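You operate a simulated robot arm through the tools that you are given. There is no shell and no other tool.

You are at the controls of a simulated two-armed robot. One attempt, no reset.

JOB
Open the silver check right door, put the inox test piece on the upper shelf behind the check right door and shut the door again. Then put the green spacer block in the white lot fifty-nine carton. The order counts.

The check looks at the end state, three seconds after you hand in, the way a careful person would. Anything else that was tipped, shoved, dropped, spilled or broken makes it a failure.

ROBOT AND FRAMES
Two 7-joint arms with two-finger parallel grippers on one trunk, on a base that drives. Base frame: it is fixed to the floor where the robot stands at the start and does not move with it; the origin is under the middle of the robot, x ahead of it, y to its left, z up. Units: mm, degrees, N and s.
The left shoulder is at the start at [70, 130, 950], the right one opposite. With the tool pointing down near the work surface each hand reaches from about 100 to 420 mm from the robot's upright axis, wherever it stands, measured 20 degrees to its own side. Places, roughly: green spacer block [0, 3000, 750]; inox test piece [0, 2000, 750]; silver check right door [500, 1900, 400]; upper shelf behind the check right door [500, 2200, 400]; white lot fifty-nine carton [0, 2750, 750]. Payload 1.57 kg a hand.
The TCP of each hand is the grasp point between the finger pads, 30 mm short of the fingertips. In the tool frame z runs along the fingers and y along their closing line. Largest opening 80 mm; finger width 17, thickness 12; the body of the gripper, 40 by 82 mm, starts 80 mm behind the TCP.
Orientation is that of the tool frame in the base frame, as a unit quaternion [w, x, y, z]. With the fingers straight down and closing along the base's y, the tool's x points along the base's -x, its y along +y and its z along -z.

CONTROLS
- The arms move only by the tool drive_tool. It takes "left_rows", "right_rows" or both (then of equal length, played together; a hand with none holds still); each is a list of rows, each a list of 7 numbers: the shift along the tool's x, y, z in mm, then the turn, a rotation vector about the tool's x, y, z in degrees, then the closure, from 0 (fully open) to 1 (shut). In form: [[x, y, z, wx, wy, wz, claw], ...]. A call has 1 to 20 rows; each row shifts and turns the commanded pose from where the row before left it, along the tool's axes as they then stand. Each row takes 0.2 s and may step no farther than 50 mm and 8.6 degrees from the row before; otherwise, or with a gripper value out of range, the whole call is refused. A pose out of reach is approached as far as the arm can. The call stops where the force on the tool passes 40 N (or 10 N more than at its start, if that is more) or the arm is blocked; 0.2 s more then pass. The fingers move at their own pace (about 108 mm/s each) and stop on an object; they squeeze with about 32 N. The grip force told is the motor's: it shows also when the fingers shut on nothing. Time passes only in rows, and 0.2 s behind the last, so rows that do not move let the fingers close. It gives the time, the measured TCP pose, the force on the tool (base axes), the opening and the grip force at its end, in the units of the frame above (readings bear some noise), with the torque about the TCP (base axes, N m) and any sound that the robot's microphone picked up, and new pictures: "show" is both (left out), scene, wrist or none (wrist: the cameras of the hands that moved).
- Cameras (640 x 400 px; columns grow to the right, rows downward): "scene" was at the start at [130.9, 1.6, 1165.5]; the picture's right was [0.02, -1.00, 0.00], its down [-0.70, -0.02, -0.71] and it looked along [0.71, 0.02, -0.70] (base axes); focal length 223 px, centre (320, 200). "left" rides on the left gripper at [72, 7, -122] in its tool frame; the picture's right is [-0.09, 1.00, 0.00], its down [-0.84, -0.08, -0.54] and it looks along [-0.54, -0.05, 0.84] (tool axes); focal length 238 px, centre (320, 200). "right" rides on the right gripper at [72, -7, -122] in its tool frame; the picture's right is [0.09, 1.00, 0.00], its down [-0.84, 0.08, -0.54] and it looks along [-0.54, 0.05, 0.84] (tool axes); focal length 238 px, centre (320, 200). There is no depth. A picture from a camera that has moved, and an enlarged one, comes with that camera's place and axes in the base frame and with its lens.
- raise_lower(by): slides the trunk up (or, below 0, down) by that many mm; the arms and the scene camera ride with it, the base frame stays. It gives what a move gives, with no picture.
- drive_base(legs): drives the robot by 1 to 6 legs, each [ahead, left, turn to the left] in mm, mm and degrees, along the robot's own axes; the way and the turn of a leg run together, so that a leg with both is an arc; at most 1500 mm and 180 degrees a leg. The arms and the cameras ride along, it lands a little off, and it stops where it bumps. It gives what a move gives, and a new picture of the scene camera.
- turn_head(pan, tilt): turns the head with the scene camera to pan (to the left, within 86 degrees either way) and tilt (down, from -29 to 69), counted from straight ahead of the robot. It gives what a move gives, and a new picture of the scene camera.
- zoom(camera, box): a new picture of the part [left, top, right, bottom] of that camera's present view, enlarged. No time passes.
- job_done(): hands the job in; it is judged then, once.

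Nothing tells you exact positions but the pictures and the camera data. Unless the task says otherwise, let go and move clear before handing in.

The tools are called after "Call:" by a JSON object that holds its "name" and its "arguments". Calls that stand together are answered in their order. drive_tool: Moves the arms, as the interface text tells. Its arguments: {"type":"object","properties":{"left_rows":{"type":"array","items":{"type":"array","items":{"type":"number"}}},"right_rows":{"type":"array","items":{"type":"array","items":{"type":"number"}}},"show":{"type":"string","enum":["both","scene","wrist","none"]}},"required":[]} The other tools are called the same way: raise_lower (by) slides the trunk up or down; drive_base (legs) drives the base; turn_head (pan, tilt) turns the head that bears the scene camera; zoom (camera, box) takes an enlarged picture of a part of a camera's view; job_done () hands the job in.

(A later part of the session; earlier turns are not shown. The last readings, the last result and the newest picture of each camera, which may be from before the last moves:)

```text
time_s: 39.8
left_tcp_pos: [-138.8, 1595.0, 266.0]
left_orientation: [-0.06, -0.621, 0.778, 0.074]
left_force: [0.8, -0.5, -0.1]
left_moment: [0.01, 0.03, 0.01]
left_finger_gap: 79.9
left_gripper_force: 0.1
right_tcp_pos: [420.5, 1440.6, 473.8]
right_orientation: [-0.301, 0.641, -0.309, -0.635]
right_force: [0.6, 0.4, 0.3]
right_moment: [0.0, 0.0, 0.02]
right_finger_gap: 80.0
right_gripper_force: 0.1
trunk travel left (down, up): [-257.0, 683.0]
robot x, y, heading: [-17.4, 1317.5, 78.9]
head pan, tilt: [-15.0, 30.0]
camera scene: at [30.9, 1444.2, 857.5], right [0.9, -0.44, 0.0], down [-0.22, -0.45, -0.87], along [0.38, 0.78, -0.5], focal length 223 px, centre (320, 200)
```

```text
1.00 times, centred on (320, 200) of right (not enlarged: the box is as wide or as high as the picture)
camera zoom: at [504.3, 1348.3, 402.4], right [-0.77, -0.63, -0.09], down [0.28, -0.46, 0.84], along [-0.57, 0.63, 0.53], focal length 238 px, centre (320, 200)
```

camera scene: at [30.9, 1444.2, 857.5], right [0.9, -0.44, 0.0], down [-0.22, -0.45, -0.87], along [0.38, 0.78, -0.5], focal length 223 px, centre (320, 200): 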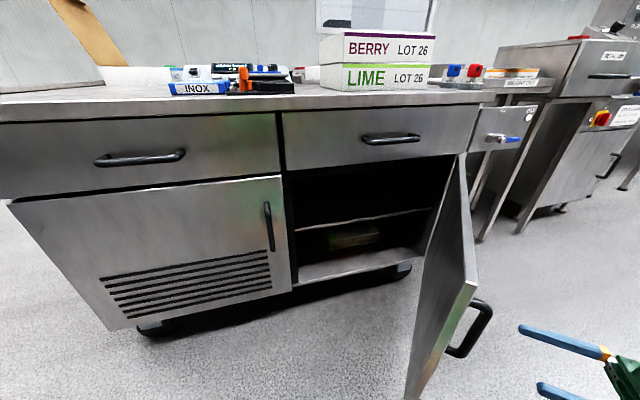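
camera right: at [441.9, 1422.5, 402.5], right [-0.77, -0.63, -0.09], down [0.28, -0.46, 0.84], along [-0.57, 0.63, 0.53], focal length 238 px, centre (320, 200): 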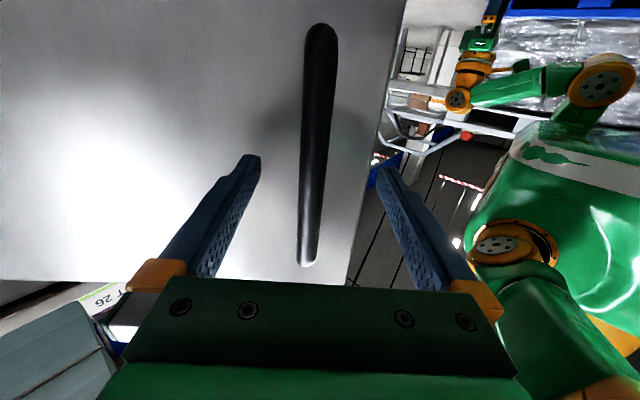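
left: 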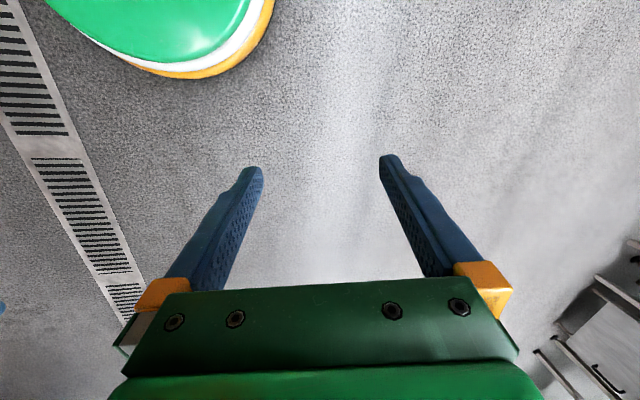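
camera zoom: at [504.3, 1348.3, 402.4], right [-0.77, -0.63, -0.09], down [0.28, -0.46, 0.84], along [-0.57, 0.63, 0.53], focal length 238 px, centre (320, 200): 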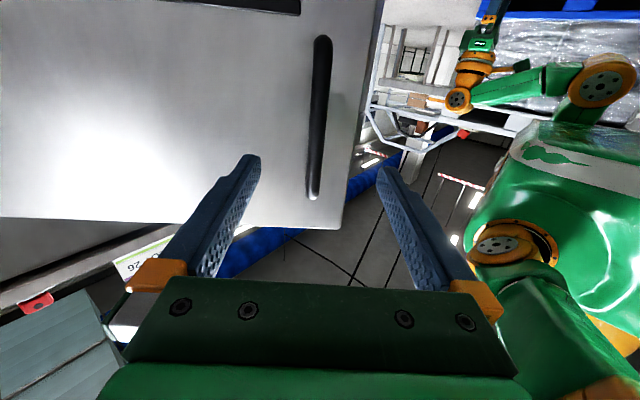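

Clear of the handle. I raise the trunk so both hands come above the door and the table.

Call:
{"name": "raise_lower", "arguments": {"by": 400}}

Call:
{"name": "drive_tool", "arguments": {"right_rows": [[0, 0, 0, 8, 0, 0, 0], [0, 0, 0, 8, 0, 0, 0], [0, 20, 0, 8, 0, 0, 0], [0, 30, 0, 8, 0, 0, 0], [0, 30, 0, 8, 0, 0, 0], [0, 30, 0, 6, 0, 0, 0], [0, 30, 0, 6, 0, 0, 0]], "left_rows": [[0, 0, -32, 0, 0, 0, 0], [0, 0, -32, 0, 0, 0, 0], [0, 0, -32, 0, 0, 0, 0], [0, 0, -32, 0, 0, 0, 0], [0, 0, -32, 0, 0, 0, 0], [0, 0, -32, 0, 0, 0, 0], [0, 0, -32, 0, 0, 0, 0]]}}

```text
time_s: 43.6
left_tcp_pos: [-139.2, 1596.0, 666.7]
left_orientation: [-0.06, -0.621, 0.778, 0.074]
left_force: [-1.2, -0.4, 0.2]
left_moment: [0.01, 0.01, 0.01]
left_finger_gap: 80.0
left_gripper_force: 0.0
right_tcp_pos: [421.5, 1440.7, 873.4]
right_orientation: [-0.301, 0.641, -0.308, -0.636]
right_force: [0.3, 0.5, -0.2]
right_moment: [0.01, 0.03, -0.02]
right_finger_gap: 79.8
right_gripper_force: 0.0
trunk travel left (down, up): [-657.0, 283.0]
robot x, y, heading: [-17.9, 1314.2, 79.0]
head pan, tilt: [-15.0, 30.0]
```

```text
time_s: 44.1
left_tcp_pos: [-186.8, 1602.5, 692.7]
left_orientation: [-0.12, -0.602, 0.777, 0.14]
left_force: [-0.5, 0.0, -0.4]
left_moment: [-0.01, -0.03, -0.01]
left_finger_gap: 79.7
left_gripper_force: 0.0
left hand out of reach, approached as far as the arm can: row 1, 2
right_tcp_pos: [420.6, 1439.7, 874.2]
right_orientation: [-0.355, 0.611, -0.362, -0.607]
right_force: [0.7, 0.2, 0.2]
right_moment: [0.01, 0.02, 0.0]
right_finger_gap: 80.1
right_gripper_force: 0.1
trunk travel left (down, up): [-657.0, 283.0]
robot x, y, heading: [-18.7, 1315.0, 78.7]
head pan, tilt: [-15.0, 30.0]
stopped in row 2 (left hand): the arm was blocked; the commanded pose is now the measured one
camera scene: at [30.0, 1443.6, 1257.6], right [0.9, -0.44, 0.0], down [-0.22, -0.45, -0.87], along [0.38, 0.78, -0.5], focal length 223 px, centre (320, 200)
camera right: at [485.9, 1335.9, 802.2], right [-0.87, -0.48, -0.09], down [0.19, -0.5, 0.84], along [-0.45, 0.72, 0.53], focal length 238 px, centre (320, 200)
camera left: at [-168.5, 1524.2, 808.3], right [-0.88, 0.32, 0.36], down [0.47, 0.75, 0.46], along [-0.12, 0.57, -0.81], focal length 238 px, centre (320, 200)
```

scene: 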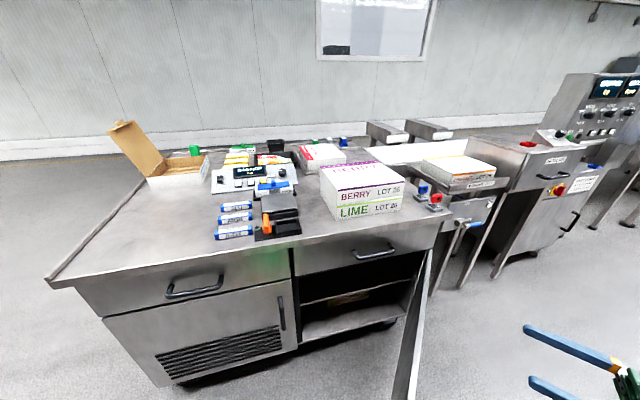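
right: 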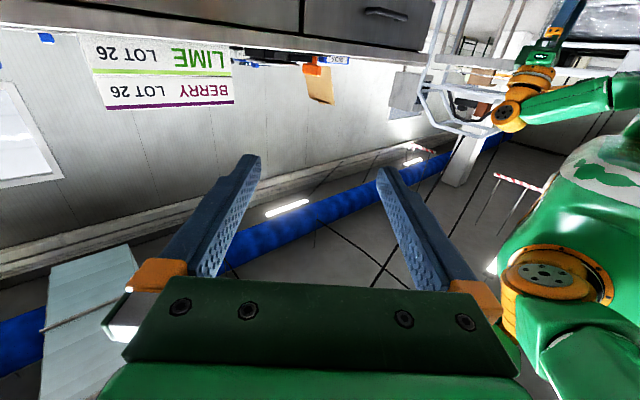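
left: 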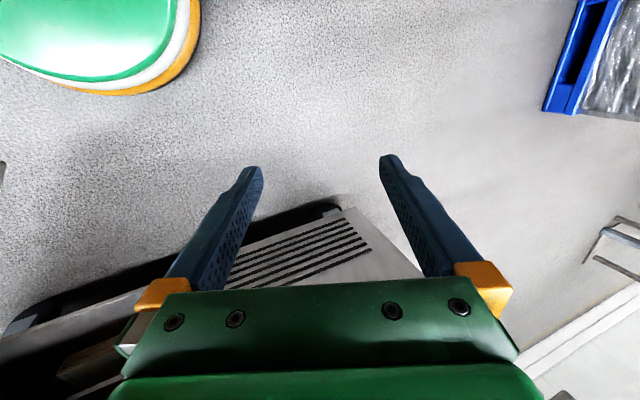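

The view from above is good: the INOX stick is centred near (32, 2075) on the table, lying parallel to the front edge. I raise the trunk more, straighten the right hand, and then approach.

Call:
{"name": "raise_lower", "arguments": {"by": 180}}

Call:
{"name": "drive_tool", "arguments": {"right_rows": [[0, 20, 0, 8, 0, 0, 0], [0, 30, 0, 8, 0, 0, 0], [0, 30, 0, 8, 0, 0, 0], [0, 30, 0, 8, 0, 0, 0], [0, 30, 0, 7, 0, 0, 0], [0, 30, 20, 7, 0, 0, 0], [0, 30, 40, 0, 0, 0, 0], [0, 0, 40, 0, 0, 0, 0]], "show": "scene"}}

```text
time_s: 46.1
left_tcp_pos: [-187.6, 1603.3, 871.5]
left_orientation: [-0.121, -0.602, 0.777, 0.141]
left_force: [-0.4, 0.6, -0.6]
left_moment: [0.0, 0.0, 0.01]
left_finger_gap: 79.8
left_gripper_force: 0.1
right_tcp_pos: [420.2, 1440.2, 1052.7]
right_orientation: [-0.356, 0.611, -0.363, -0.607]
right_force: [0.3, 0.1, 0.8]
right_moment: [-0.03, -0.02, 0.02]
right_finger_gap: 80.3
right_gripper_force: 0.0
trunk travel left (down, up): [-837.0, 103.0]
robot x, y, heading: [-20.3, 1311.6, 79.0]
head pan, tilt: [-15.0, 30.0]
```

```text
time_s: 47.9
left_tcp_pos: [-187.3, 1603.7, 870.7]
left_orientation: [-0.121, -0.602, 0.777, 0.14]
left_force: [0.8, -0.1, -0.7]
left_moment: [-0.01, 0.0, -0.02]
left_finger_gap: 80.0
left_gripper_force: 0.1
right_tcp_pos: [304.9, 1534.6, 1034.9]
right_orientation: [0.565, -0.423, 0.572, 0.417]
right_force: [0.4, 0.8, 0.4]
right_moment: [0.01, -0.03, 0.03]
right_finger_gap: 80.1
right_gripper_force: 0.0
right hand out of reach, approached as far as the arm can: row 5, 6
trunk travel left (down, up): [-837.0, 103.0]
robot x, y, heading: [-16.3, 1313.1, 78.7]
head pan, tilt: [-15.0, 30.0]
camera scene: at [32.7, 1444.7, 1437.4], right [0.9, -0.44, 0.0], down [-0.22, -0.45, -0.87], along [0.38, 0.78, -0.5], focal length 223 px, centre (320, 200)
```

scene: 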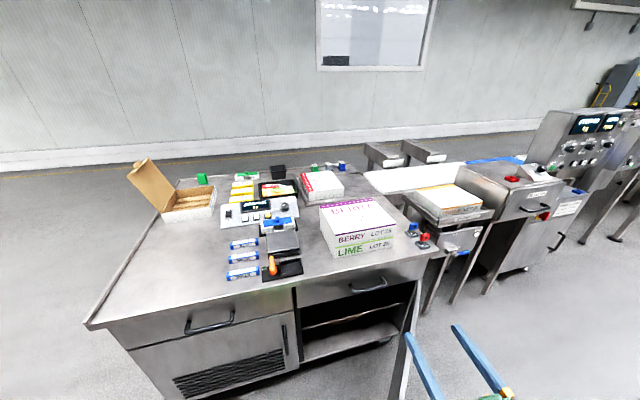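

I bring the right hand down and turn it to point downward, still well clear of the table.

Call:
{"name": "drive_tool", "arguments": {"right_rows": [[30, 30, 10, 0, 0, 0, 0], [30, 30, 10, 0, 0, 0, 0], [30, 30, 10, 0, 0, 0, 0], [30, 30, 10, 0, 0, 0, 0], [20, 20, 10, 0, 8.2, 0, 0], [0, 0, 0, 0, 8.2, 0, 0], [0, 0, 0, 0, 8.2, 0, 0], [0, 0, 0, 0, 8.2, 0, 0], [0, 0, 0, 0, 8.2, 0, 0], [0, 0, 0, 0, 8.2, 0, 0], [0, 0, 0, 0, 8.2, 0, 0], [0, 0, 0, 0, 8.2, 0, 0], [0, 0, 0, 0, 8.2, 0, 0], [0, 0, 0, 0, 8.2, 0, 0], [0, 0, 0, 0, 8, 0, 0]]}}

```text
time_s: 48.9
left_tcp_pos: [-188.2, 1602.3, 870.9]
left_orientation: [-0.121, -0.602, 0.777, 0.14]
left_force: [0.9, 0.5, 0.3]
left_moment: [-0.01, 0.01, 0.02]
left_finger_gap: 80.0
left_gripper_force: 0.2
right_tcp_pos: [212.7, 1596.1, 920.0]
right_orientation: [0.565, -0.503, 0.508, 0.41]
right_force: [0.0, 0.4, 0.8]
right_moment: [-0.01, 0.02, 0.01]
right_finger_gap: 80.0
right_gripper_force: 0.1
trunk travel left (down, up): [-837.0, 103.0]
robot x, y, heading: [-17.7, 1314.3, 78.8]
head pan, tilt: [-15.0, 30.0]
stopped in row 4 (right hand): the arm was blocked; the commanded pose is now the measured one
camera scene: at [30.8, 1445.3, 1437.4], right [0.9, -0.44, 0.0], down [-0.22, -0.45, -0.87], along [0.38, 0.78, -0.5], focal length 223 px, centre (320, 200)
camera right: at [211.3, 1471.5, 851.3], right [-0.96, 0.15, -0.24], down [-0.28, -0.48, 0.83], along [0.01, 0.86, 0.51], focal length 238 px, centre (320, 200)
```

scene: 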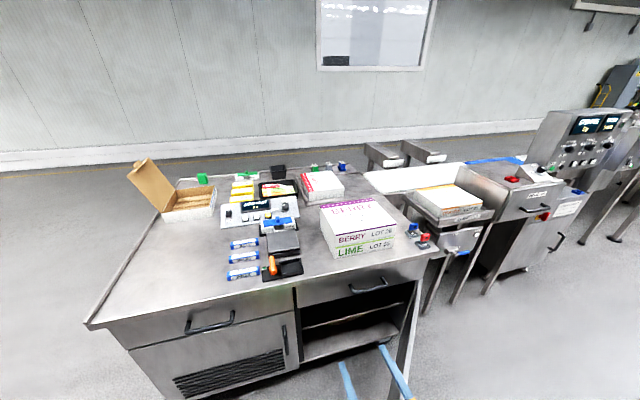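
right: 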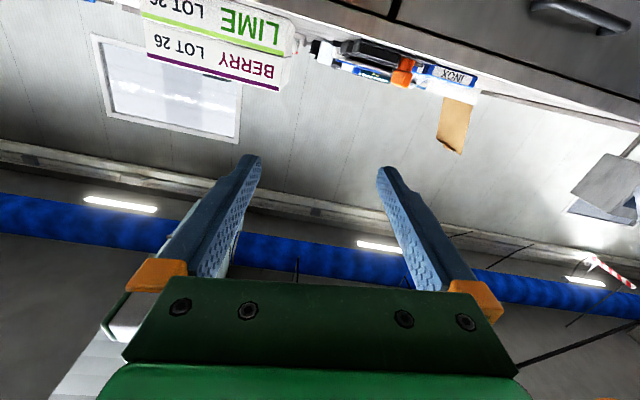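

Blocked near my own torso, so I now pitch the hand down while moving a little forward.

Call:
{"name": "drive_tool", "arguments": {"right_rows": [[0, 0, 20, 0, 8.2, 0, 0], [0, 0, 20, 0, 8.2, 0, 0], [0, 0, 10, 0, 8.2, 0, 0], [0, 0, 0, 0, 8.2, 0, 0], [0, 0, 0, 0, 8.2, 0, 0], [0, 0, 0, 0, 8.2, 0, 0], [0, 0, 0, 0, 8.2, 0, 0], [0, 0, 0, 0, 8.2, 0, 0], [0, 0, 0, 0, 8.2, 0, 0], [0, 0, 0, 0, 8.2, 0, 0], [0, 0, 0, 0, 8, 0, 0]]}}

```text
time_s: 51.5
left_tcp_pos: [-189.0, 1603.3, 869.7]
left_orientation: [-0.12, -0.602, 0.776, 0.14]
left_force: [-0.5, 0.6, -0.3]
left_moment: [0.01, -0.02, -0.01]
left_finger_gap: 80.0
left_gripper_force: 0.0
right_tcp_pos: [258.7, 1641.4, 907.9]
right_orientation: [0.06, -0.628, 0.77, -0.094]
right_force: [0.1, 0.2, -0.2]
right_moment: [0.0, -0.01, -0.02]
right_finger_gap: 80.1
right_gripper_force: 0.0
right hand out of reach, approached as far as the arm can: row 11
trunk travel left (down, up): [-837.0, 103.0]
robot x, y, heading: [-17.9, 1315.1, 78.6]
head pan, tilt: [-15.0, 30.0]
stopped in row 11 (right hand): the arm was blocked; the commanded pose is now the measured one
camera scene: at [30.0, 1444.0, 1437.5], right [0.9, -0.44, 0.0], down [-0.22, -0.45, -0.87], along [0.38, 0.78, -0.5], focal length 223 px, centre (320, 200)
camera right: at [225.3, 1578.7, 1028.8], right [-0.97, 0.1, -0.22], down [-0.02, 0.87, 0.49], along [0.24, 0.48, -0.84], focal length 238 px, centre (320, 200)
```

scene: 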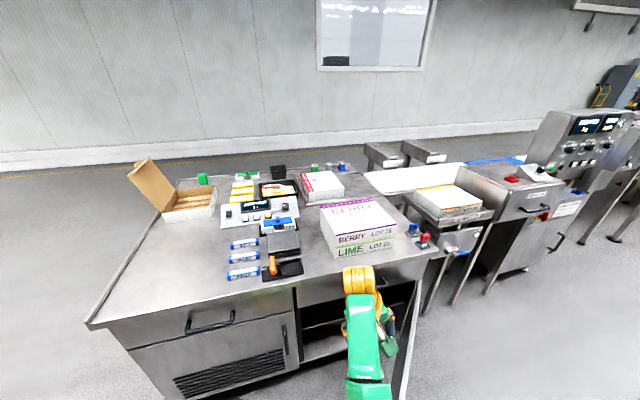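
right: 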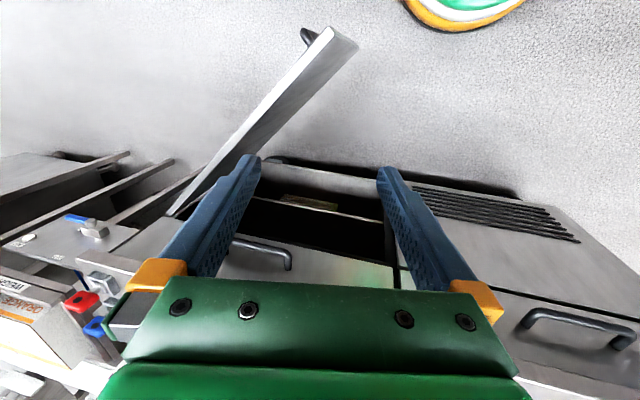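

Nearly tool-down. I correct the tilt, go a bit lower, and then yaw the hand 90° so the fingers will close across the stick.

Call:
{"name": "drive_tool", "arguments": {"right_rows": [[0, 0, 20, -6.4, -0.7, 0, 0], [0, 0, 20, -6.4, -0.7, 0, 0], [0, 0, 0, 0, 0, 8.2, 0], [0, 0, 0, 0, 0, 8.2, 0], [0, 0, 0, 0, 0, 8.2, 0], [0, 0, 0, 0, 0, 8.2, 0], [0, 0, 0, 0, 0, 8.2, 0], [0, 0, 0, 0, 0, 8.2, 0], [0, 0, 0, 0, 0, 8.2, 0], [0, 0, 0, 0, 0, 8.2, 0], [0, 0, 0, 0, 0, 8.2, 0], [0, 0, 0, 0, 0, 8.2, 0], [0, 0, 0, 0, 0, 8, 0]]}}

```text
time_s: 54.3
left_tcp_pos: [-187.6, 1603.0, 871.8]
left_orientation: [-0.12, -0.603, 0.776, 0.14]
left_force: [-0.6, -0.6, -1.1]
left_moment: [0.03, 0.03, 0.01]
left_finger_gap: 80.1
left_gripper_force: 0.0
right_tcp_pos: [275.9, 1638.0, 868.2]
right_orientation: [0.011, 0.111, 0.994, 0.0]
right_force: [-0.1, 0.6, 0.0]
right_moment: [-0.02, -0.02, 0.04]
right_finger_gap: 79.8
right_gripper_force: 0.0
trunk travel left (down, up): [-837.0, 103.0]
robot x, y, heading: [-16.8, 1312.9, 78.9]
head pan, tilt: [-15.0, 30.0]
camera scene: at [30.8, 1444.4, 1437.4], right [0.9, -0.44, 0.0], down [-0.22, -0.45, -0.87], along [0.38, 0.78, -0.5], focal length 223 px, centre (320, 200)
camera right: at [204.3, 1646.9, 988.6], right [0.13, 0.99, 0.0], down [0.82, -0.11, 0.56], along [0.56, -0.07, -0.83], focal length 238 px, centre (320, 200)
```

scene: 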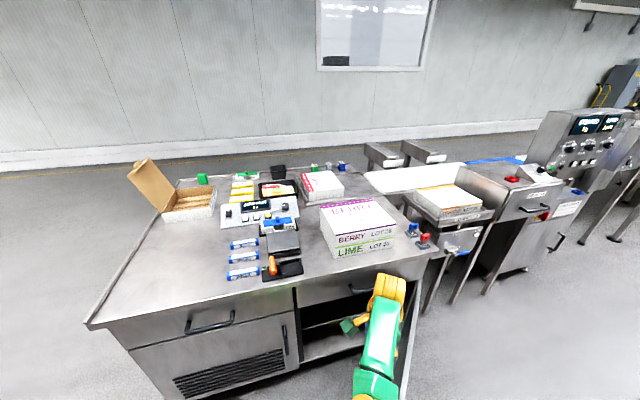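
right: 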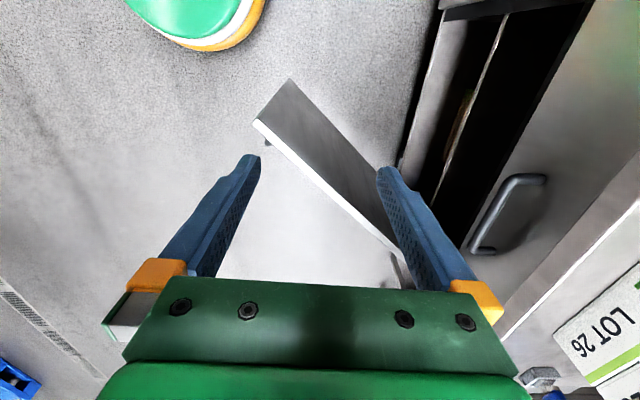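

The hand is now tool-down with the fingers closing in depth. I raise 50 mm, drive left, then ahead so that the hand lands above the stick.

Call:
{"name": "raise_lower", "arguments": {"by": 50}}

Call:
{"name": "drive_base", "arguments": {"legs": [[0, 326, 0], [330, 0, 0]]}}

Call:
{"name": "zoom", "arguments": {"camera": "right", "box": [0, 0, 640, 400]}}

```text
time_s: 55.2
left_tcp_pos: [-189.2, 1602.8, 920.3]
left_orientation: [-0.121, -0.602, 0.776, 0.14]
left_force: [0.5, 0.8, -0.4]
left_moment: [0.0, -0.01, 0.02]
left_finger_gap: 79.8
left_gripper_force: 0.0
right_tcp_pos: [274.9, 1638.2, 919.6]
right_orientation: [0.009, 0.108, 0.994, 0.001]
right_force: [0.2, 0.4, -0.2]
right_moment: [-0.02, -0.02, -0.02]
right_finger_gap: 80.2
right_gripper_force: 0.1
trunk travel left (down, up): [-887.0, 53.0]
robot x, y, heading: [-21.4, 1316.0, 79.1]
head pan, tilt: [-15.0, 30.0]
```

```text
time_s: 59.1
left_tcp_pos: [-439.1, 1986.8, 920.8]
left_orientation: [-0.119, -0.597, 0.781, 0.142]
left_force: [0.1, 0.3, 0.3]
left_moment: [0.04, -0.01, 0.03]
left_finger_gap: 80.0
left_gripper_force: 0.1
right_tcp_pos: [26.1, 2014.1, 919.5]
right_orientation: [0.01, 0.116, 0.993, 0.0]
right_force: [0.6, -0.7, -0.1]
right_moment: [0.0, -0.01, -0.02]
right_finger_gap: 80.0
right_gripper_force: 0.0
trunk travel left (down, up): [-887.0, 53.0]
robot x, y, heading: [-275.6, 1698.0, 77.8]
head pan, tilt: [-15.0, 30.0]
camera scene: at [-222.4, 1823.2, 1487.7], right [0.89, -0.46, 0.0], down [-0.23, -0.44, -0.87], along [0.4, 0.77, -0.5], focal length 223 px, centre (320, 200)
```

scene: 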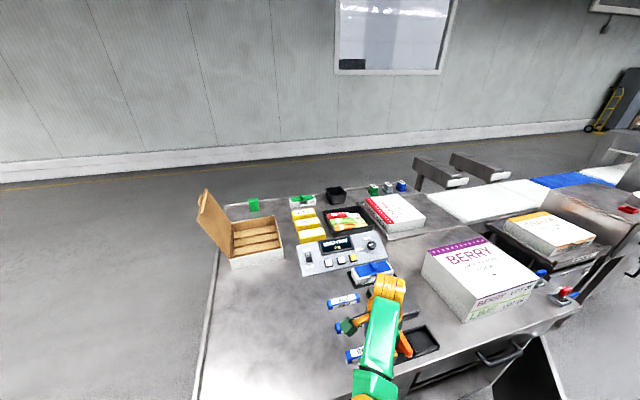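

```text
1.00 times, centred on (320, 200) of right (not enlarged: the box is as wide or as high as the picture)
camera zoom: at [-46.8, 2023.7, 1039.6], right [0.14, 0.99, 0.0], down [0.82, -0.12, 0.56], along [0.55, -0.08, -0.83], focal length 238 px, centre (320, 200)
```

zoom: 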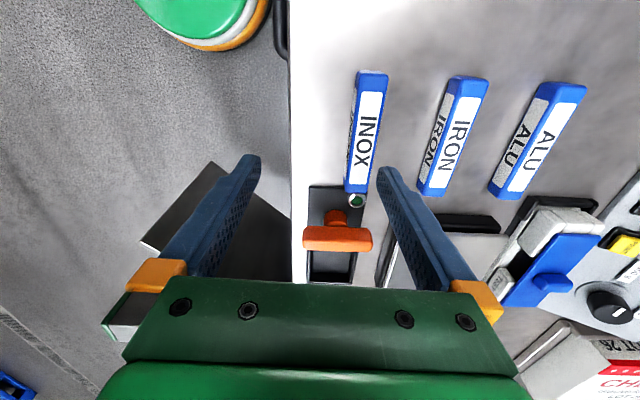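

The wrist view shows INOX, IRON and ALU clearly; the stick is about 45 mm further in. I shift the hand over it and check again.

Call:
{"name": "drive_tool", "arguments": {"right_rows": [[0, 22, 0, 0, 0, 0, 0], [0, 22, 0, 0, 0, 0, 0], [0, 0, 15, 0, 0, 0, 0], [0, 0, 15, 0, 0, 0, 0]]}}

```text
time_s: 60.1
left_tcp_pos: [-438.9, 1989.2, 922.3]
left_orientation: [-0.121, -0.595, 0.782, 0.142]
left_force: [0.4, -0.1, 0.5]
left_moment: [-0.02, -0.02, 0.0]
left_finger_gap: 79.9
left_gripper_force: 0.0
right_tcp_pos: [37.4, 2058.5, 888.7]
right_orientation: [0.01, 0.117, 0.993, 0.0]
right_force: [0.3, -0.8, -0.3]
right_moment: [0.03, -0.02, 0.0]
right_finger_gap: 80.1
right_gripper_force: 0.0
trunk travel left (down, up): [-887.0, 53.0]
robot x, y, heading: [-268.3, 1697.2, 77.6]
head pan, tilt: [-15.0, 30.0]
camera scene: at [-221.7, 1825.6, 1487.5], right [0.89, -0.46, 0.0], down [-0.23, -0.45, -0.87], along [0.4, 0.77, -0.5], focal length 223 px, centre (320, 200)
camera right: at [-35.9, 2068.5, 1008.5], right [0.14, 0.99, 0.0], down [0.82, -0.12, 0.56], along [0.55, -0.08, -0.83], focal length 238 px, centre (320, 200)
```

scene: 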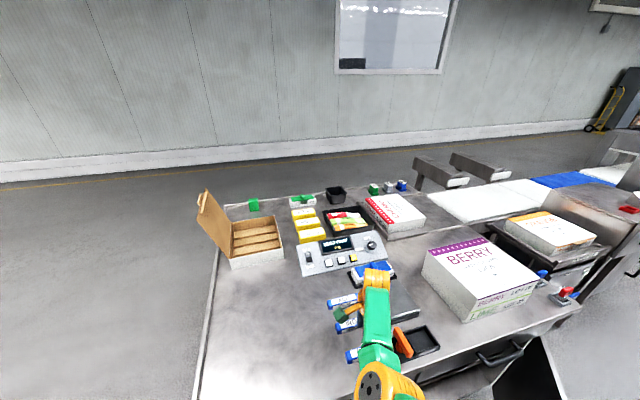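
right: 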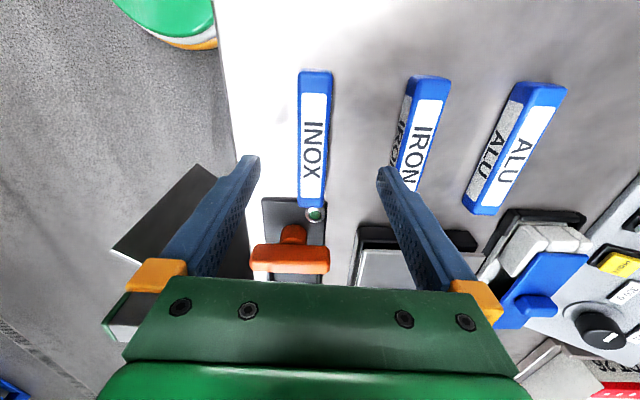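

The stick's centre is about (33, 2056), tilted about 5° from my hand. I yaw to match, descend partway and look.

Call:
{"name": "drive_tool", "arguments": {"right_rows": [[2, -2, 0, 0, 0, -5, 0], [0, 0, 18, 0, 0, 0, 0], [0, 0, 15, 0, 0, 0, 0]]}}

```text
time_s: 60.9
left_tcp_pos: [-438.4, 1986.6, 921.1]
left_orientation: [-0.12, -0.596, 0.781, 0.141]
left_force: [-0.3, -0.5, -0.5]
left_moment: [0.0, 0.0, -0.01]
left_finger_gap: 79.6
left_gripper_force: 0.1
right_tcp_pos: [34.9, 2057.2, 856.4]
right_orientation: [0.009, 0.074, 0.997, 0.0]
right_force: [-0.2, 0.1, -0.1]
right_moment: [0.01, 0.0, 0.02]
right_finger_gap: 79.8
right_gripper_force: 0.0
trunk travel left (down, up): [-887.0, 53.0]
robot x, y, heading: [-274.3, 1697.0, 77.8]
head pan, tilt: [-15.0, 30.0]
camera scene: at [-221.4, 1825.8, 1487.4], right [0.89, -0.46, 0.0], down [-0.23, -0.45, -0.87], along [0.4, 0.77, -0.5], focal length 223 px, centre (320, 200)
camera right: at [-38.2, 2060.8, 976.2], right [0.05, 1.0, 0.0], down [0.83, -0.04, 0.56], along [0.56, -0.03, -0.83], focal length 238 px, centre (320, 200)
```

scene: 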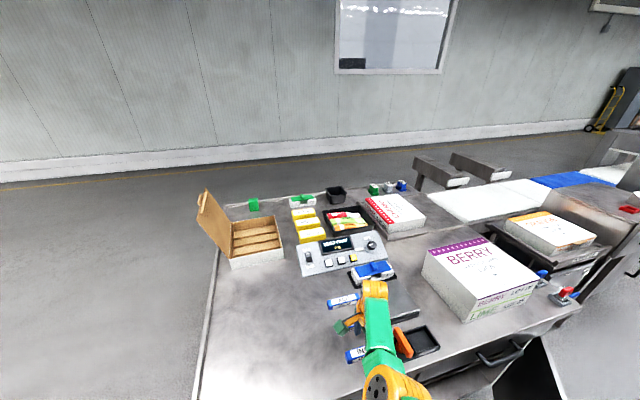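
right: 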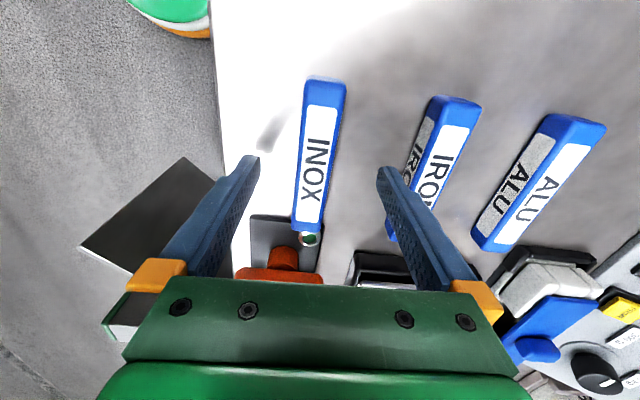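

Aligned within about 2°. I make the last corrections and descend in small steps, watching the force.

Call:
{"name": "drive_tool", "arguments": {"right_rows": [[2, -3, 0, 0, 0, 1.8, 0], [0, 0, 5, 0, 0, 0, 0], [0, 0, 5, 0, 0, 0, 0], [0, 0, 0, 0, 0, 0, 0]], "show": "wrist"}}

```text
time_s: 61.9
left_tcp_pos: [-438.1, 1988.6, 921.0]
left_orientation: [-0.12, -0.595, 0.782, 0.141]
left_force: [-0.4, -0.6, -1.1]
left_moment: [0.02, -0.01, 0.01]
left_finger_gap: 79.9
left_gripper_force: 0.1
right_tcp_pos: [32.4, 2054.8, 845.8]
right_orientation: [0.01, 0.089, 0.996, 0.0]
right_force: [1.2, 0.6, -0.1]
right_moment: [0.01, 0.05, 0.0]
right_finger_gap: 80.0
right_gripper_force: 0.1
trunk travel left (down, up): [-887.0, 53.0]
robot x, y, heading: [-273.2, 1699.3, 77.5]
head pan, tilt: [-15.0, 30.0]
camera right: at [-40.7, 2060.5, 965.5], right [0.09, 1.0, 0.0], down [0.83, -0.07, 0.56], along [0.56, -0.05, -0.83], focal length 238 px, centre (320, 200)
```

right: 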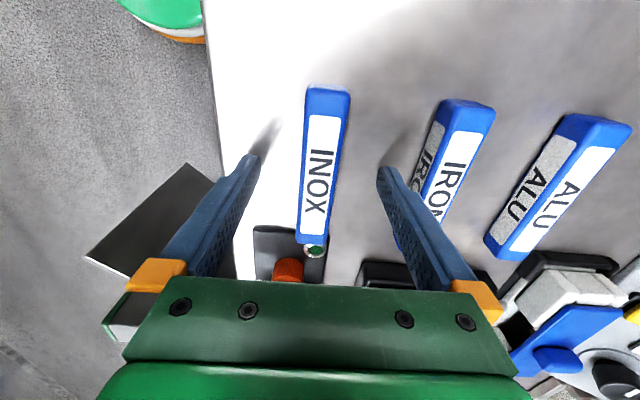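

Call:
{"name": "drive_tool", "arguments": {"right_rows": [[0, 0, 5, 0, 0, 0, 0], [0, 0, 4, 0, 0, 0, 0], [0, 0, 0, 0, 0, 0, 0]], "show": "wrist"}}

```text
time_s: 62.7
left_tcp_pos: [-442.6, 1984.3, 920.6]
left_orientation: [-0.117, -0.596, 0.781, 0.142]
left_force: [-0.7, 0.5, 0.0]
left_moment: [0.0, 0.0, 0.01]
left_finger_gap: 80.1
left_gripper_force: 0.0
right_tcp_pos: [32.9, 2055.0, 842.9]
right_orientation: [0.015, 0.089, 0.996, 0.004]
right_force: [-0.9, -0.8, 26.8]
right_moment: [-1.14, 0.36, -0.03]
right_finger_gap: 80.0
right_gripper_force: 0.1
trunk travel left (down, up): [-887.0, 53.0]
robot x, y, heading: [-272.0, 1696.2, 77.6]
head pan, tilt: [-15.0, 30.0]
stopped in row 3 (right hand): the force on the tool passed its limit at 42 N (the readings are from after the stop); the commanded pose is now the measured one
camera right: at [-42.0, 2059.6, 961.9], right [0.09, 1.0, 0.01], down [0.82, -0.08, 0.57], along [0.57, -0.04, -0.82], focal length 238 px, centre (320, 200)
```

right: 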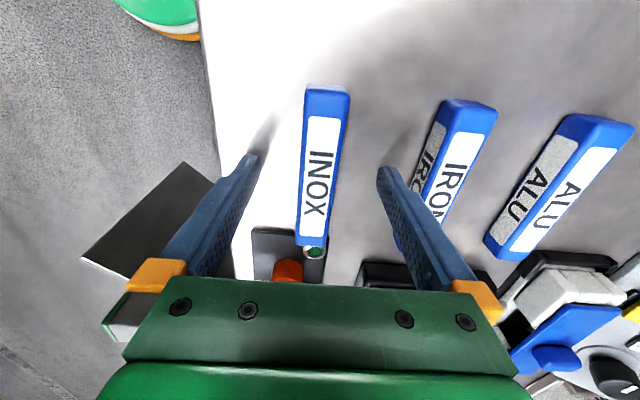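

Contact with the table at fingertip height 813. I lift 4 mm and close on the stick.

Call:
{"name": "drive_tool", "arguments": {"right_rows": [[0, 0, -4, 0, 0, 0, 0.2], [0, 0, 0, 0, 0, 0, 0.5], [0, 0, 0, 0, 0, 0, 0.7], [0, 0, 0, 0, 0, 0, 1], [0, 0, 0, 0, 0, 0, 1]], "show": "wrist"}}

```text
time_s: 63.9
left_tcp_pos: [-438.8, 1988.5, 921.4]
left_orientation: [-0.119, -0.595, 0.782, 0.142]
left_force: [0.7, 0.1, 0.3]
left_moment: [0.01, 0.0, -0.03]
left_finger_gap: 79.9
left_gripper_force: 0.1
right_tcp_pos: [34.6, 2056.6, 843.4]
right_orientation: [0.012, 0.089, 0.996, 0.003]
right_force: [0.1, -0.9, 0.9]
right_moment: [0.01, 0.0, -0.04]
right_finger_gap: 23.0
right_gripper_force: 31.5
trunk travel left (down, up): [-887.0, 53.0]
robot x, y, heading: [-275.5, 1694.7, 78.0]
head pan, tilt: [-15.0, 30.0]
camera right: at [-39.1, 2062.2, 962.4], right [0.09, 1.0, 0.0], down [0.82, -0.07, 0.56], along [0.56, -0.04, -0.83], focal length 238 px, centre (320, 200)
```

right: 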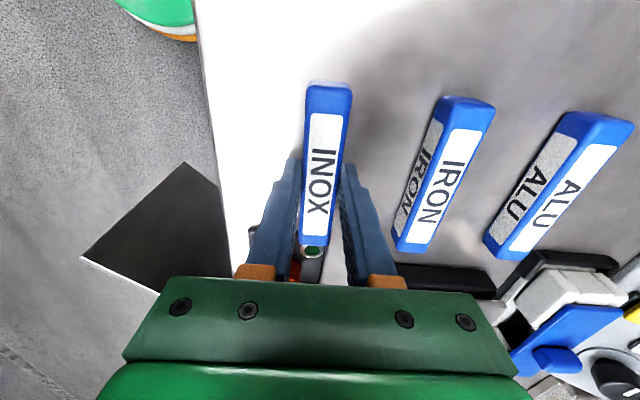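

The INOX stick is held (23 mm). I lift it 60 mm and turn it 90° so it can be laid pointing away from me for a better grip.

Call:
{"name": "drive_tool", "arguments": {"right_rows": [[0, 0, -20, 0, 0, 0, 1], [0, 0, -25, 0, 0, 0, 1], [0, 0, -25, 0, 0, 0, 1], [25, -10, 0, 0, 0, -8, 1], [25, -10, 0, 0, 0, -8, 1], [25, -10, 0, 0, 0, -8, 1], [25, 0, 0, 0, 0, -8, 1], [20, 0, 0, 0, 0, -8, 1], [0, 0, 0, 0, 0, -8, 1], [0, 0, 0, 0, 0, -8, 1], [0, 0, 0, 0, 0, -8, 1], [0, 0, 0, 0, 0, -8, 1], [0, 0, 0, 0, 0, -8, 1], [0, 0, 0, 0, 0, -8, 1]]}}

```text
time_s: 65.5
left_tcp_pos: [-439.5, 1989.1, 921.1]
left_orientation: [-0.121, -0.596, 0.782, 0.141]
left_force: [-0.4, 0.6, -0.1]
left_moment: [0.02, -0.01, -0.01]
left_finger_gap: 79.5
left_gripper_force: 0.2
right_tcp_pos: [-22.0, 2080.6, 975.8]
right_orientation: [0.072, -0.15, 0.982, 0.085]
right_force: [-0.1, -0.6, -1.0]
right_moment: [0.01, 0.01, -0.01]
right_finger_gap: 23.0
right_gripper_force: 31.9
trunk travel left (down, up): [-887.0, 53.0]
robot x, y, heading: [-275.4, 1692.3, 77.7]
head pan, tilt: [-15.0, 30.0]
stopped in row 7 (right hand): the arm was blocked; the commanded pose is now the measured one
camera scene: at [-223.2, 1826.2, 1487.4], right [0.89, -0.46, 0.0], down [-0.23, -0.45, -0.87], along [0.4, 0.77, -0.5], focal length 223 px, centre (320, 200)
camera right: at [-100.3, 2031.5, 1081.7], right [-0.39, 0.91, 0.13], down [0.7, 0.21, 0.68], along [0.59, 0.36, -0.72], focal length 238 px, centre (320, 200)
```

scene: 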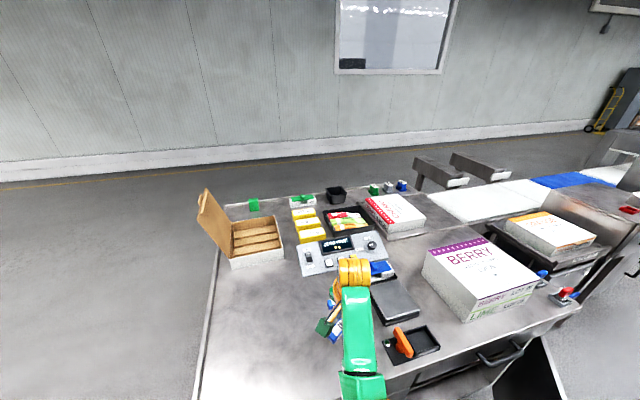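
right: 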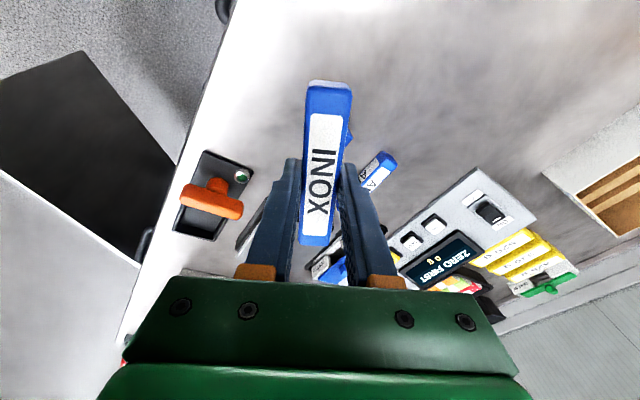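

The arm rode up at its limit. I finish the turn while descending.

Call:
{"name": "drive_tool", "arguments": {"right_rows": [[0, 0, 15, 0, 0, 0, 1], [0, 0, 15, 0, 0, 0, 1], [0, 0, 8, 0.3, 1.65, -7.6, 1], [0, 0, 8, 0.3, 1.65, -7.6, 1], [0, 0, 5, 0.3, 1.65, -7.6, 1], [0, 0, 5, 0.3, 1.65, -7.6, 1], [0, 0, 5, 0.3, 1.65, -7.6, 1], [0, 0, 5, 0.3, 1.65, -7.6, 1], [0, 0, 0, 0.3, 1.65, -7.6, 1], [0, 0, 0, 0.3, 1.65, -7.6, 1]]}}

```text
time_s: 67.7
left_tcp_pos: [-438.3, 1987.4, 921.1]
left_orientation: [-0.121, -0.595, 0.782, 0.142]
left_force: [0.6, 0.2, 0.0]
left_moment: [0.04, 0.01, 0.0]
left_finger_gap: 79.9
left_gripper_force: 0.1
right_tcp_pos: [-20.7, 2092.2, 908.1]
right_orientation: [-0.007, -0.636, 0.771, 0.004]
right_force: [0.0, -0.1, -0.8]
right_moment: [0.03, 0.0, 0.01]
right_finger_gap: 23.2
right_gripper_force: 32.7
trunk travel left (down, up): [-887.0, 53.0]
robot x, y, heading: [-271.3, 1694.9, 77.8]
head pan, tilt: [-15.0, 30.0]
camera scene: at [-221.6, 1826.0, 1487.4], right [0.89, -0.46, 0.0], down [-0.23, -0.45, -0.87], along [0.4, 0.77, -0.5], focal length 223 px, centre (320, 200)
camera right: at [-25.6, 2020.7, 1030.5], right [-1.0, 0.1, 0.01], down [0.09, 0.84, 0.54], along [0.04, 0.54, -0.84], focal length 238 px, centre (320, 200)
```

scene: 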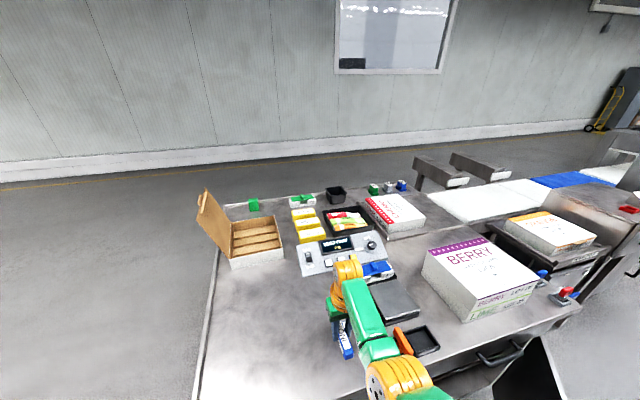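
right: 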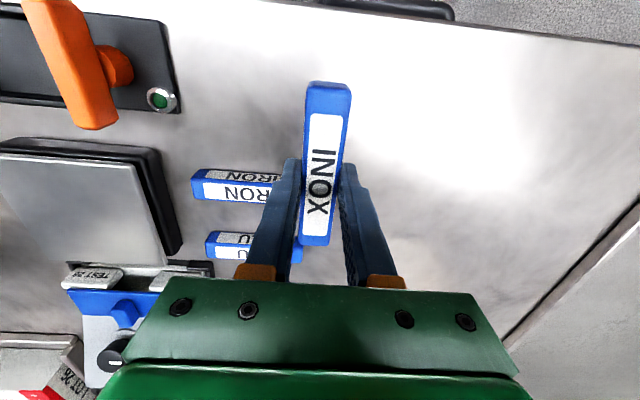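

Now the stick points away from me. I shift left over empty table, back a little, and lower it to just above the surface.

Call:
{"name": "drive_tool", "arguments": {"right_rows": [[10, 30, 0, 0, 0, 0, 1], [15, 30, 0, 0, 0, 0, 1], [15, 30, 0, 0, 0, 0, 1], [0, 0, 20, 0, 0, 0, 1], [0, 0, 20, 0, 0, 0, 1], [0, 0, 14, 0, 0, 0, 1], [0, 0, 0, 0, 0, 0, 1]]}}

```text
time_s: 69.3
left_tcp_pos: [-437.9, 1988.0, 920.8]
left_orientation: [-0.12, -0.596, 0.781, 0.142]
left_force: [-0.8, -0.3, -0.5]
left_moment: [0.01, 0.03, 0.01]
left_finger_gap: 79.9
left_gripper_force: 0.1
right_tcp_pos: [-118.7, 2070.2, 856.2]
right_orientation: [-0.005, -0.636, 0.772, 0.003]
right_force: [-0.8, 0.2, -1.3]
right_moment: [-0.01, -0.03, 0.0]
right_finger_gap: 23.2
right_gripper_force: 31.7
trunk travel left (down, up): [-887.0, 53.0]
robot x, y, heading: [-272.4, 1694.0, 78.1]
head pan, tilt: [-15.0, 30.0]
camera scene: at [-221.8, 1825.7, 1487.4], right [0.89, -0.46, 0.0], down [-0.23, -0.45, -0.87], along [0.4, 0.77, -0.5], focal length 223 px, centre (320, 200)
camera right: at [-122.8, 1998.4, 978.5], right [-0.99, 0.1, 0.01], down [0.09, 0.84, 0.54], along [0.04, 0.54, -0.84], focal length 238 px, centre (320, 200)
```

scene: 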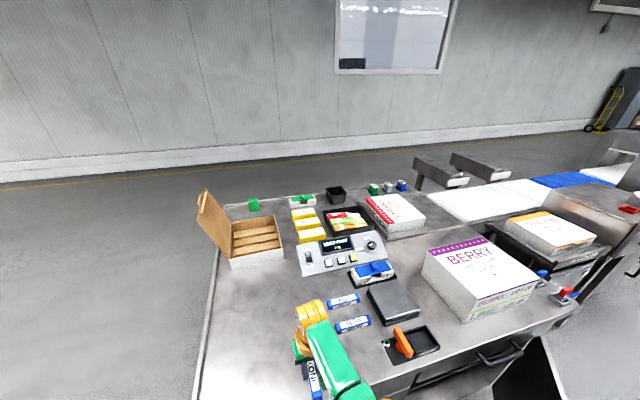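
right: 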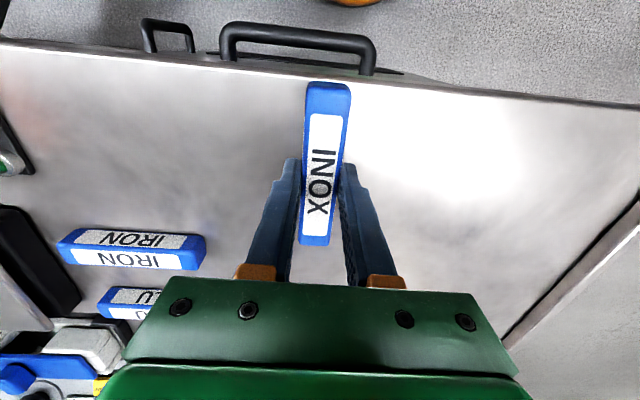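

Stick bottom is about 13 mm above the table. I lower it to contact and open.

Call:
{"name": "drive_tool", "arguments": {"right_rows": [[0, 0, 6, 0, 0, 0, 1], [0, 0, 4, 0, 0, 0, 1], [0, 0, 3, 0, 0, 0, 1], [0, 0, 0, 0, 0, 0, 1]], "show": "none"}}

Call:
{"name": "drive_tool", "arguments": {"right_rows": [[0, 0, 0, 0, 0, 0, 0.6], [0, 0, 0, 0, 0, 0, 0.2], [0, 0, 0, 0, 0, 0, 0], [0, 0, -20, 0, 0, 0, 0], [0, 0, -20, 0, 0, 0, 0], [0, 0, -20, 0, 0, 0, 0]], "show": "wrist"}}

```text
time_s: 70.3
left_tcp_pos: [-439.3, 1987.4, 921.1]
left_orientation: [-0.12, -0.596, 0.782, 0.141]
left_force: [0.1, -0.4, 0.1]
left_moment: [0.02, -0.02, -0.01]
left_finger_gap: 80.1
left_gripper_force: 0.1
right_tcp_pos: [-119.1, 2069.3, 843.7]
right_orientation: [-0.004, -0.636, 0.772, 0.004]
right_force: [1.7, 0.3, 8.0]
right_moment: [0.52, -0.24, 0.0]
right_finger_gap: 22.9
right_gripper_force: 31.8
trunk travel left (down, up): [-887.0, 53.0]
robot x, y, heading: [-274.5, 1694.1, 78.0]
head pan, tilt: [-15.0, 30.0]
```

```text
time_s: 71.7
left_tcp_pos: [-438.9, 1986.9, 921.8]
left_orientation: [-0.121, -0.595, 0.782, 0.141]
left_force: [1.0, 0.4, -0.6]
left_moment: [0.03, 0.02, -0.01]
left_finger_gap: 79.9
left_gripper_force: 0.2
right_tcp_pos: [-120.5, 2070.3, 904.0]
right_orientation: [-0.006, -0.636, 0.772, 0.003]
right_force: [0.5, 0.1, 0.1]
right_moment: [0.02, 0.0, 0.02]
right_finger_gap: 79.9
right_gripper_force: 0.1
trunk travel left (down, up): [-887.0, 53.0]
robot x, y, heading: [-273.6, 1697.5, 77.8]
head pan, tilt: [-15.0, 30.0]
camera right: at [-124.3, 1998.8, 1025.6], right [-0.99, 0.1, 0.01], down [0.09, 0.84, 0.54], along [0.04, 0.54, -0.84], focal length 238 px, centre (320, 200)
```

right: 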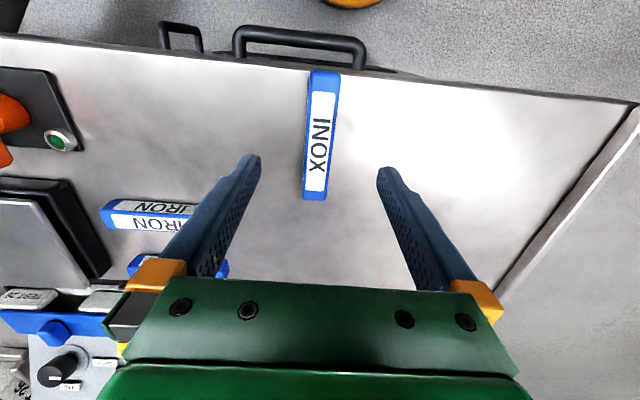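

The stick lies squarely on the table, its near end flush at the front edge. I pitch the hand up to about 28° below horizontal to grip it along its length.

Call:
{"name": "drive_tool", "arguments": {"right_rows": [[0, 0, -10, 0, 0, 0, 0], [10, 0, 0, 0, -7.75, 0, 0], [10, 0, 0, 0, -7.75, 0, 0], [0, 0, 0, 0, -7.75, 0, 0], [0, 0, 0, 0, -7.75, 0, 0], [0, 0, 0, 0, -7.75, 0, 0], [0, 0, 0, 0, -7.75, 0, 0], [0, 0, 0, 0, -7.75, 0, 0], [0, 0, 0, 0, -7.75, 0, 0]]}}

```text
time_s: 72.6
left_tcp_pos: [-438.2, 1988.3, 920.6]
left_orientation: [-0.12, -0.595, 0.782, 0.142]
left_force: [0.3, 0.6, -0.9]
left_moment: [0.0, -0.02, -0.01]
left_finger_gap: 80.1
left_gripper_force: 0.0
right_tcp_pos: [-96.3, 2114.5, 988.2]
right_orientation: [0.194, -0.611, 0.752, 0.151]
right_force: [0.1, -0.9, 0.8]
right_moment: [0.0, 0.01, 0.0]
right_finger_gap: 79.9
right_gripper_force: 0.1
trunk travel left (down, up): [-887.0, 53.0]
robot x, y, heading: [-274.4, 1693.0, 77.8]
head pan, tilt: [-15.0, 30.0]
stopped in row 4 (right hand): the arm was blocked; the commanded pose is now the measured one
camera scene: at [-222.2, 1825.5, 1487.5], right [0.89, -0.46, 0.0], down [-0.23, -0.44, -0.87], along [0.4, 0.77, -0.5], focal length 223 px, centre (320, 200)
camera right: at [-115.2, 1994.6, 1061.1], right [-0.99, 0.13, -0.05], down [0.01, 0.48, 0.88], along [0.14, 0.87, -0.48], focal length 238 px, centre (320, 200)
```

scene: 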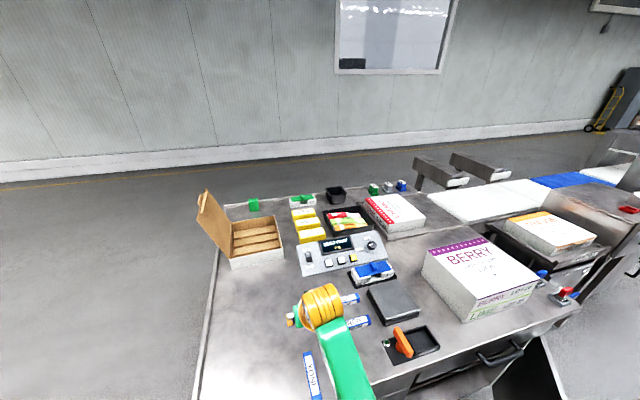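
right: 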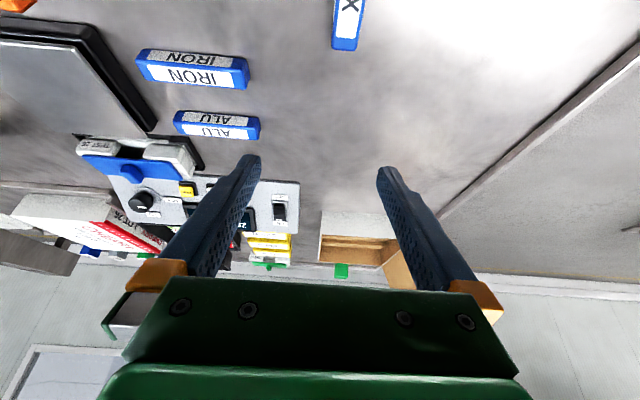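

The arm is at its limit this close in. I drive back and left so the stick lies further ahead and on the right hand's side.

Call:
{"name": "drive_base", "arguments": {"legs": [[-110, 100, 1]]}}

Call:
{"name": "drive_tool", "arguments": {"right_rows": [[0, 0, 0, 0, -7.75, 0, 0], [0, 0, 0, 0, -7.75, 0, 0], [0, 0, 0, 0, -7.75, 0, 0], [0, 0, 0, 0, -7.75, 0, 0]]}}

```text
time_s: 74.0
left_tcp_pos: [-563.8, 1899.5, 920.5]
left_orientation: [-0.123, -0.602, 0.776, 0.141]
left_force: [0.0, 0.2, 0.1]
left_moment: [-0.03, 0.0, -0.02]
left_finger_gap: 80.3
left_gripper_force: 0.0
right_tcp_pos: [-223.9, 2034.2, 986.4]
right_orientation: [0.191, -0.618, 0.747, 0.153]
right_force: [0.4, 0.3, -0.3]
right_moment: [0.01, 0.05, 0.04]
right_finger_gap: 80.0
right_gripper_force: 0.0
trunk travel left (down, up): [-887.0, 53.0]
robot x, y, heading: [-394.5, 1610.8, 79.1]
head pan, tilt: [-15.0, 30.0]
camera scene: at [-342.1, 1743.0, 1487.1], right [0.9, -0.44, 0.0], down [-0.22, -0.45, -0.86], along [0.38, 0.78, -0.5], focal length 223 px, centre (320, 200)
```

scene: 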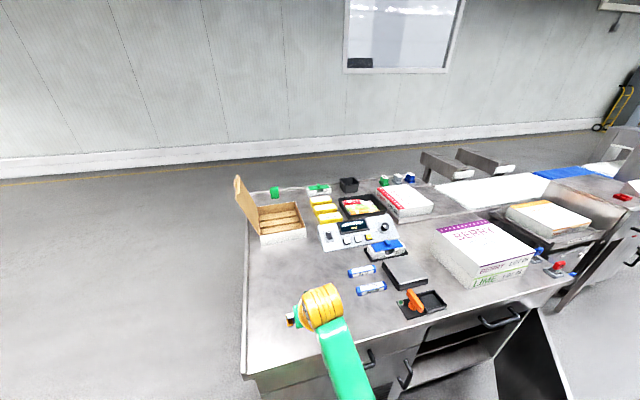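

```text
time_s: 75.0
left_tcp_pos: [-564.7, 1898.1, 921.8]
left_orientation: [-0.122, -0.603, 0.776, 0.14]
left_force: [0.0, -0.9, -0.2]
left_moment: [0.01, 0.01, 0.04]
left_finger_gap: 79.9
left_gripper_force: 0.0
right_tcp_pos: [-225.7, 2031.3, 988.7]
right_orientation: [0.385, -0.555, 0.667, 0.314]
right_force: [0.2, 0.4, -0.4]
right_moment: [0.0, -0.02, -0.03]
right_finger_gap: 79.8
right_gripper_force: 0.0
trunk travel left (down, up): [-887.0, 53.0]
robot x, y, heading: [-391.6, 1611.4, 78.8]
head pan, tilt: [-15.0, 30.0]
camera scene: at [-344.7, 1740.0, 1487.5], right [0.9, -0.44, 0.0], down [-0.22, -0.45, -0.87], along [0.38, 0.78, -0.5], focal length 223 px, centre (320, 200)
camera right: at [-244.2, 1890.6, 987.9], right [-0.99, 0.14, -0.09], down [-0.09, -0.03, 1.0], along [0.14, 0.99, 0.04], focal length 238 px, centre (320, 200)
```

scene: 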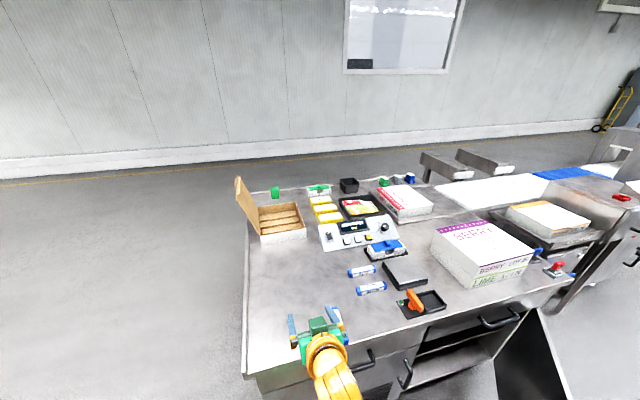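
right: 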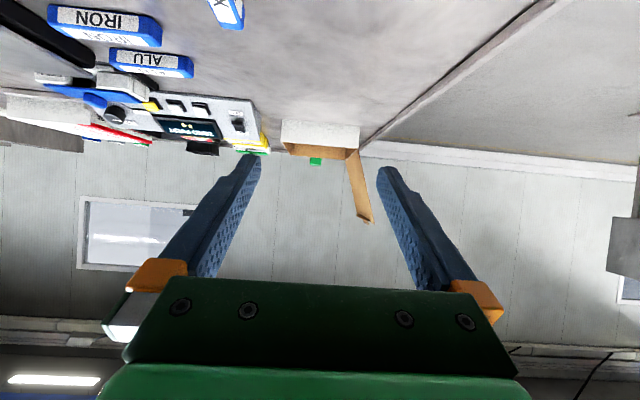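

Hand is pitched 30° down, heading along the stick. I move it to just above the stick.

Call:
{"name": "drive_tool", "arguments": {"right_rows": [[8, -24, 10, 0, 0, 0, 0], [8, -24, 10, 0, 0, 0, 0], [16, -24, 20, 0, 0, 0, 0], [16, -24, 22, 0, 0, 0, 0], [18, 0, 22, 0, 0, 0, 0]]}}

```text
time_s: 76.2
left_tcp_pos: [-565.2, 1899.7, 920.6]
left_orientation: [-0.121, -0.603, 0.776, 0.14]
left_force: [-0.3, 0.4, 0.4]
left_moment: [-0.03, 0.02, 0.0]
left_finger_gap: 79.8
left_gripper_force: 0.0
right_tcp_pos: [-122.3, 2055.7, 888.9]
right_orientation: [0.385, -0.555, 0.668, 0.313]
right_force: [-0.3, 0.1, -0.3]
right_moment: [0.01, -0.02, 0.03]
right_finger_gap: 80.3
right_gripper_force: 0.1
trunk travel left (down, up): [-887.0, 53.0]
robot x, y, heading: [-398.0, 1607.9, 78.5]
head pan, tilt: [-15.0, 30.0]
camera scene: at [-345.4, 1741.5, 1487.4], right [0.9, -0.44, 0.0], down [-0.22, -0.45, -0.87], along [0.38, 0.78, -0.5], focal length 223 px, centre (320, 200)
camera right: at [-142.2, 1914.6, 888.7], right [-0.99, 0.14, -0.09], down [-0.09, -0.03, 1.0], along [0.14, 0.99, 0.04], focal length 238 px, centre (320, 200)
```

scene: 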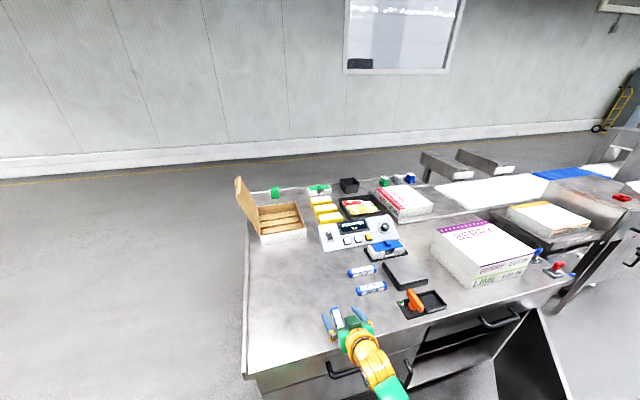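
right: 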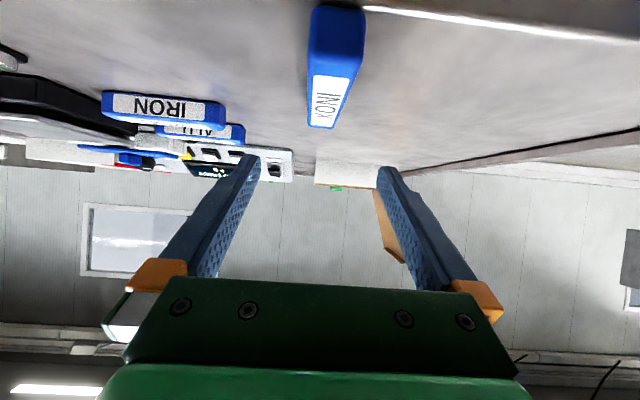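

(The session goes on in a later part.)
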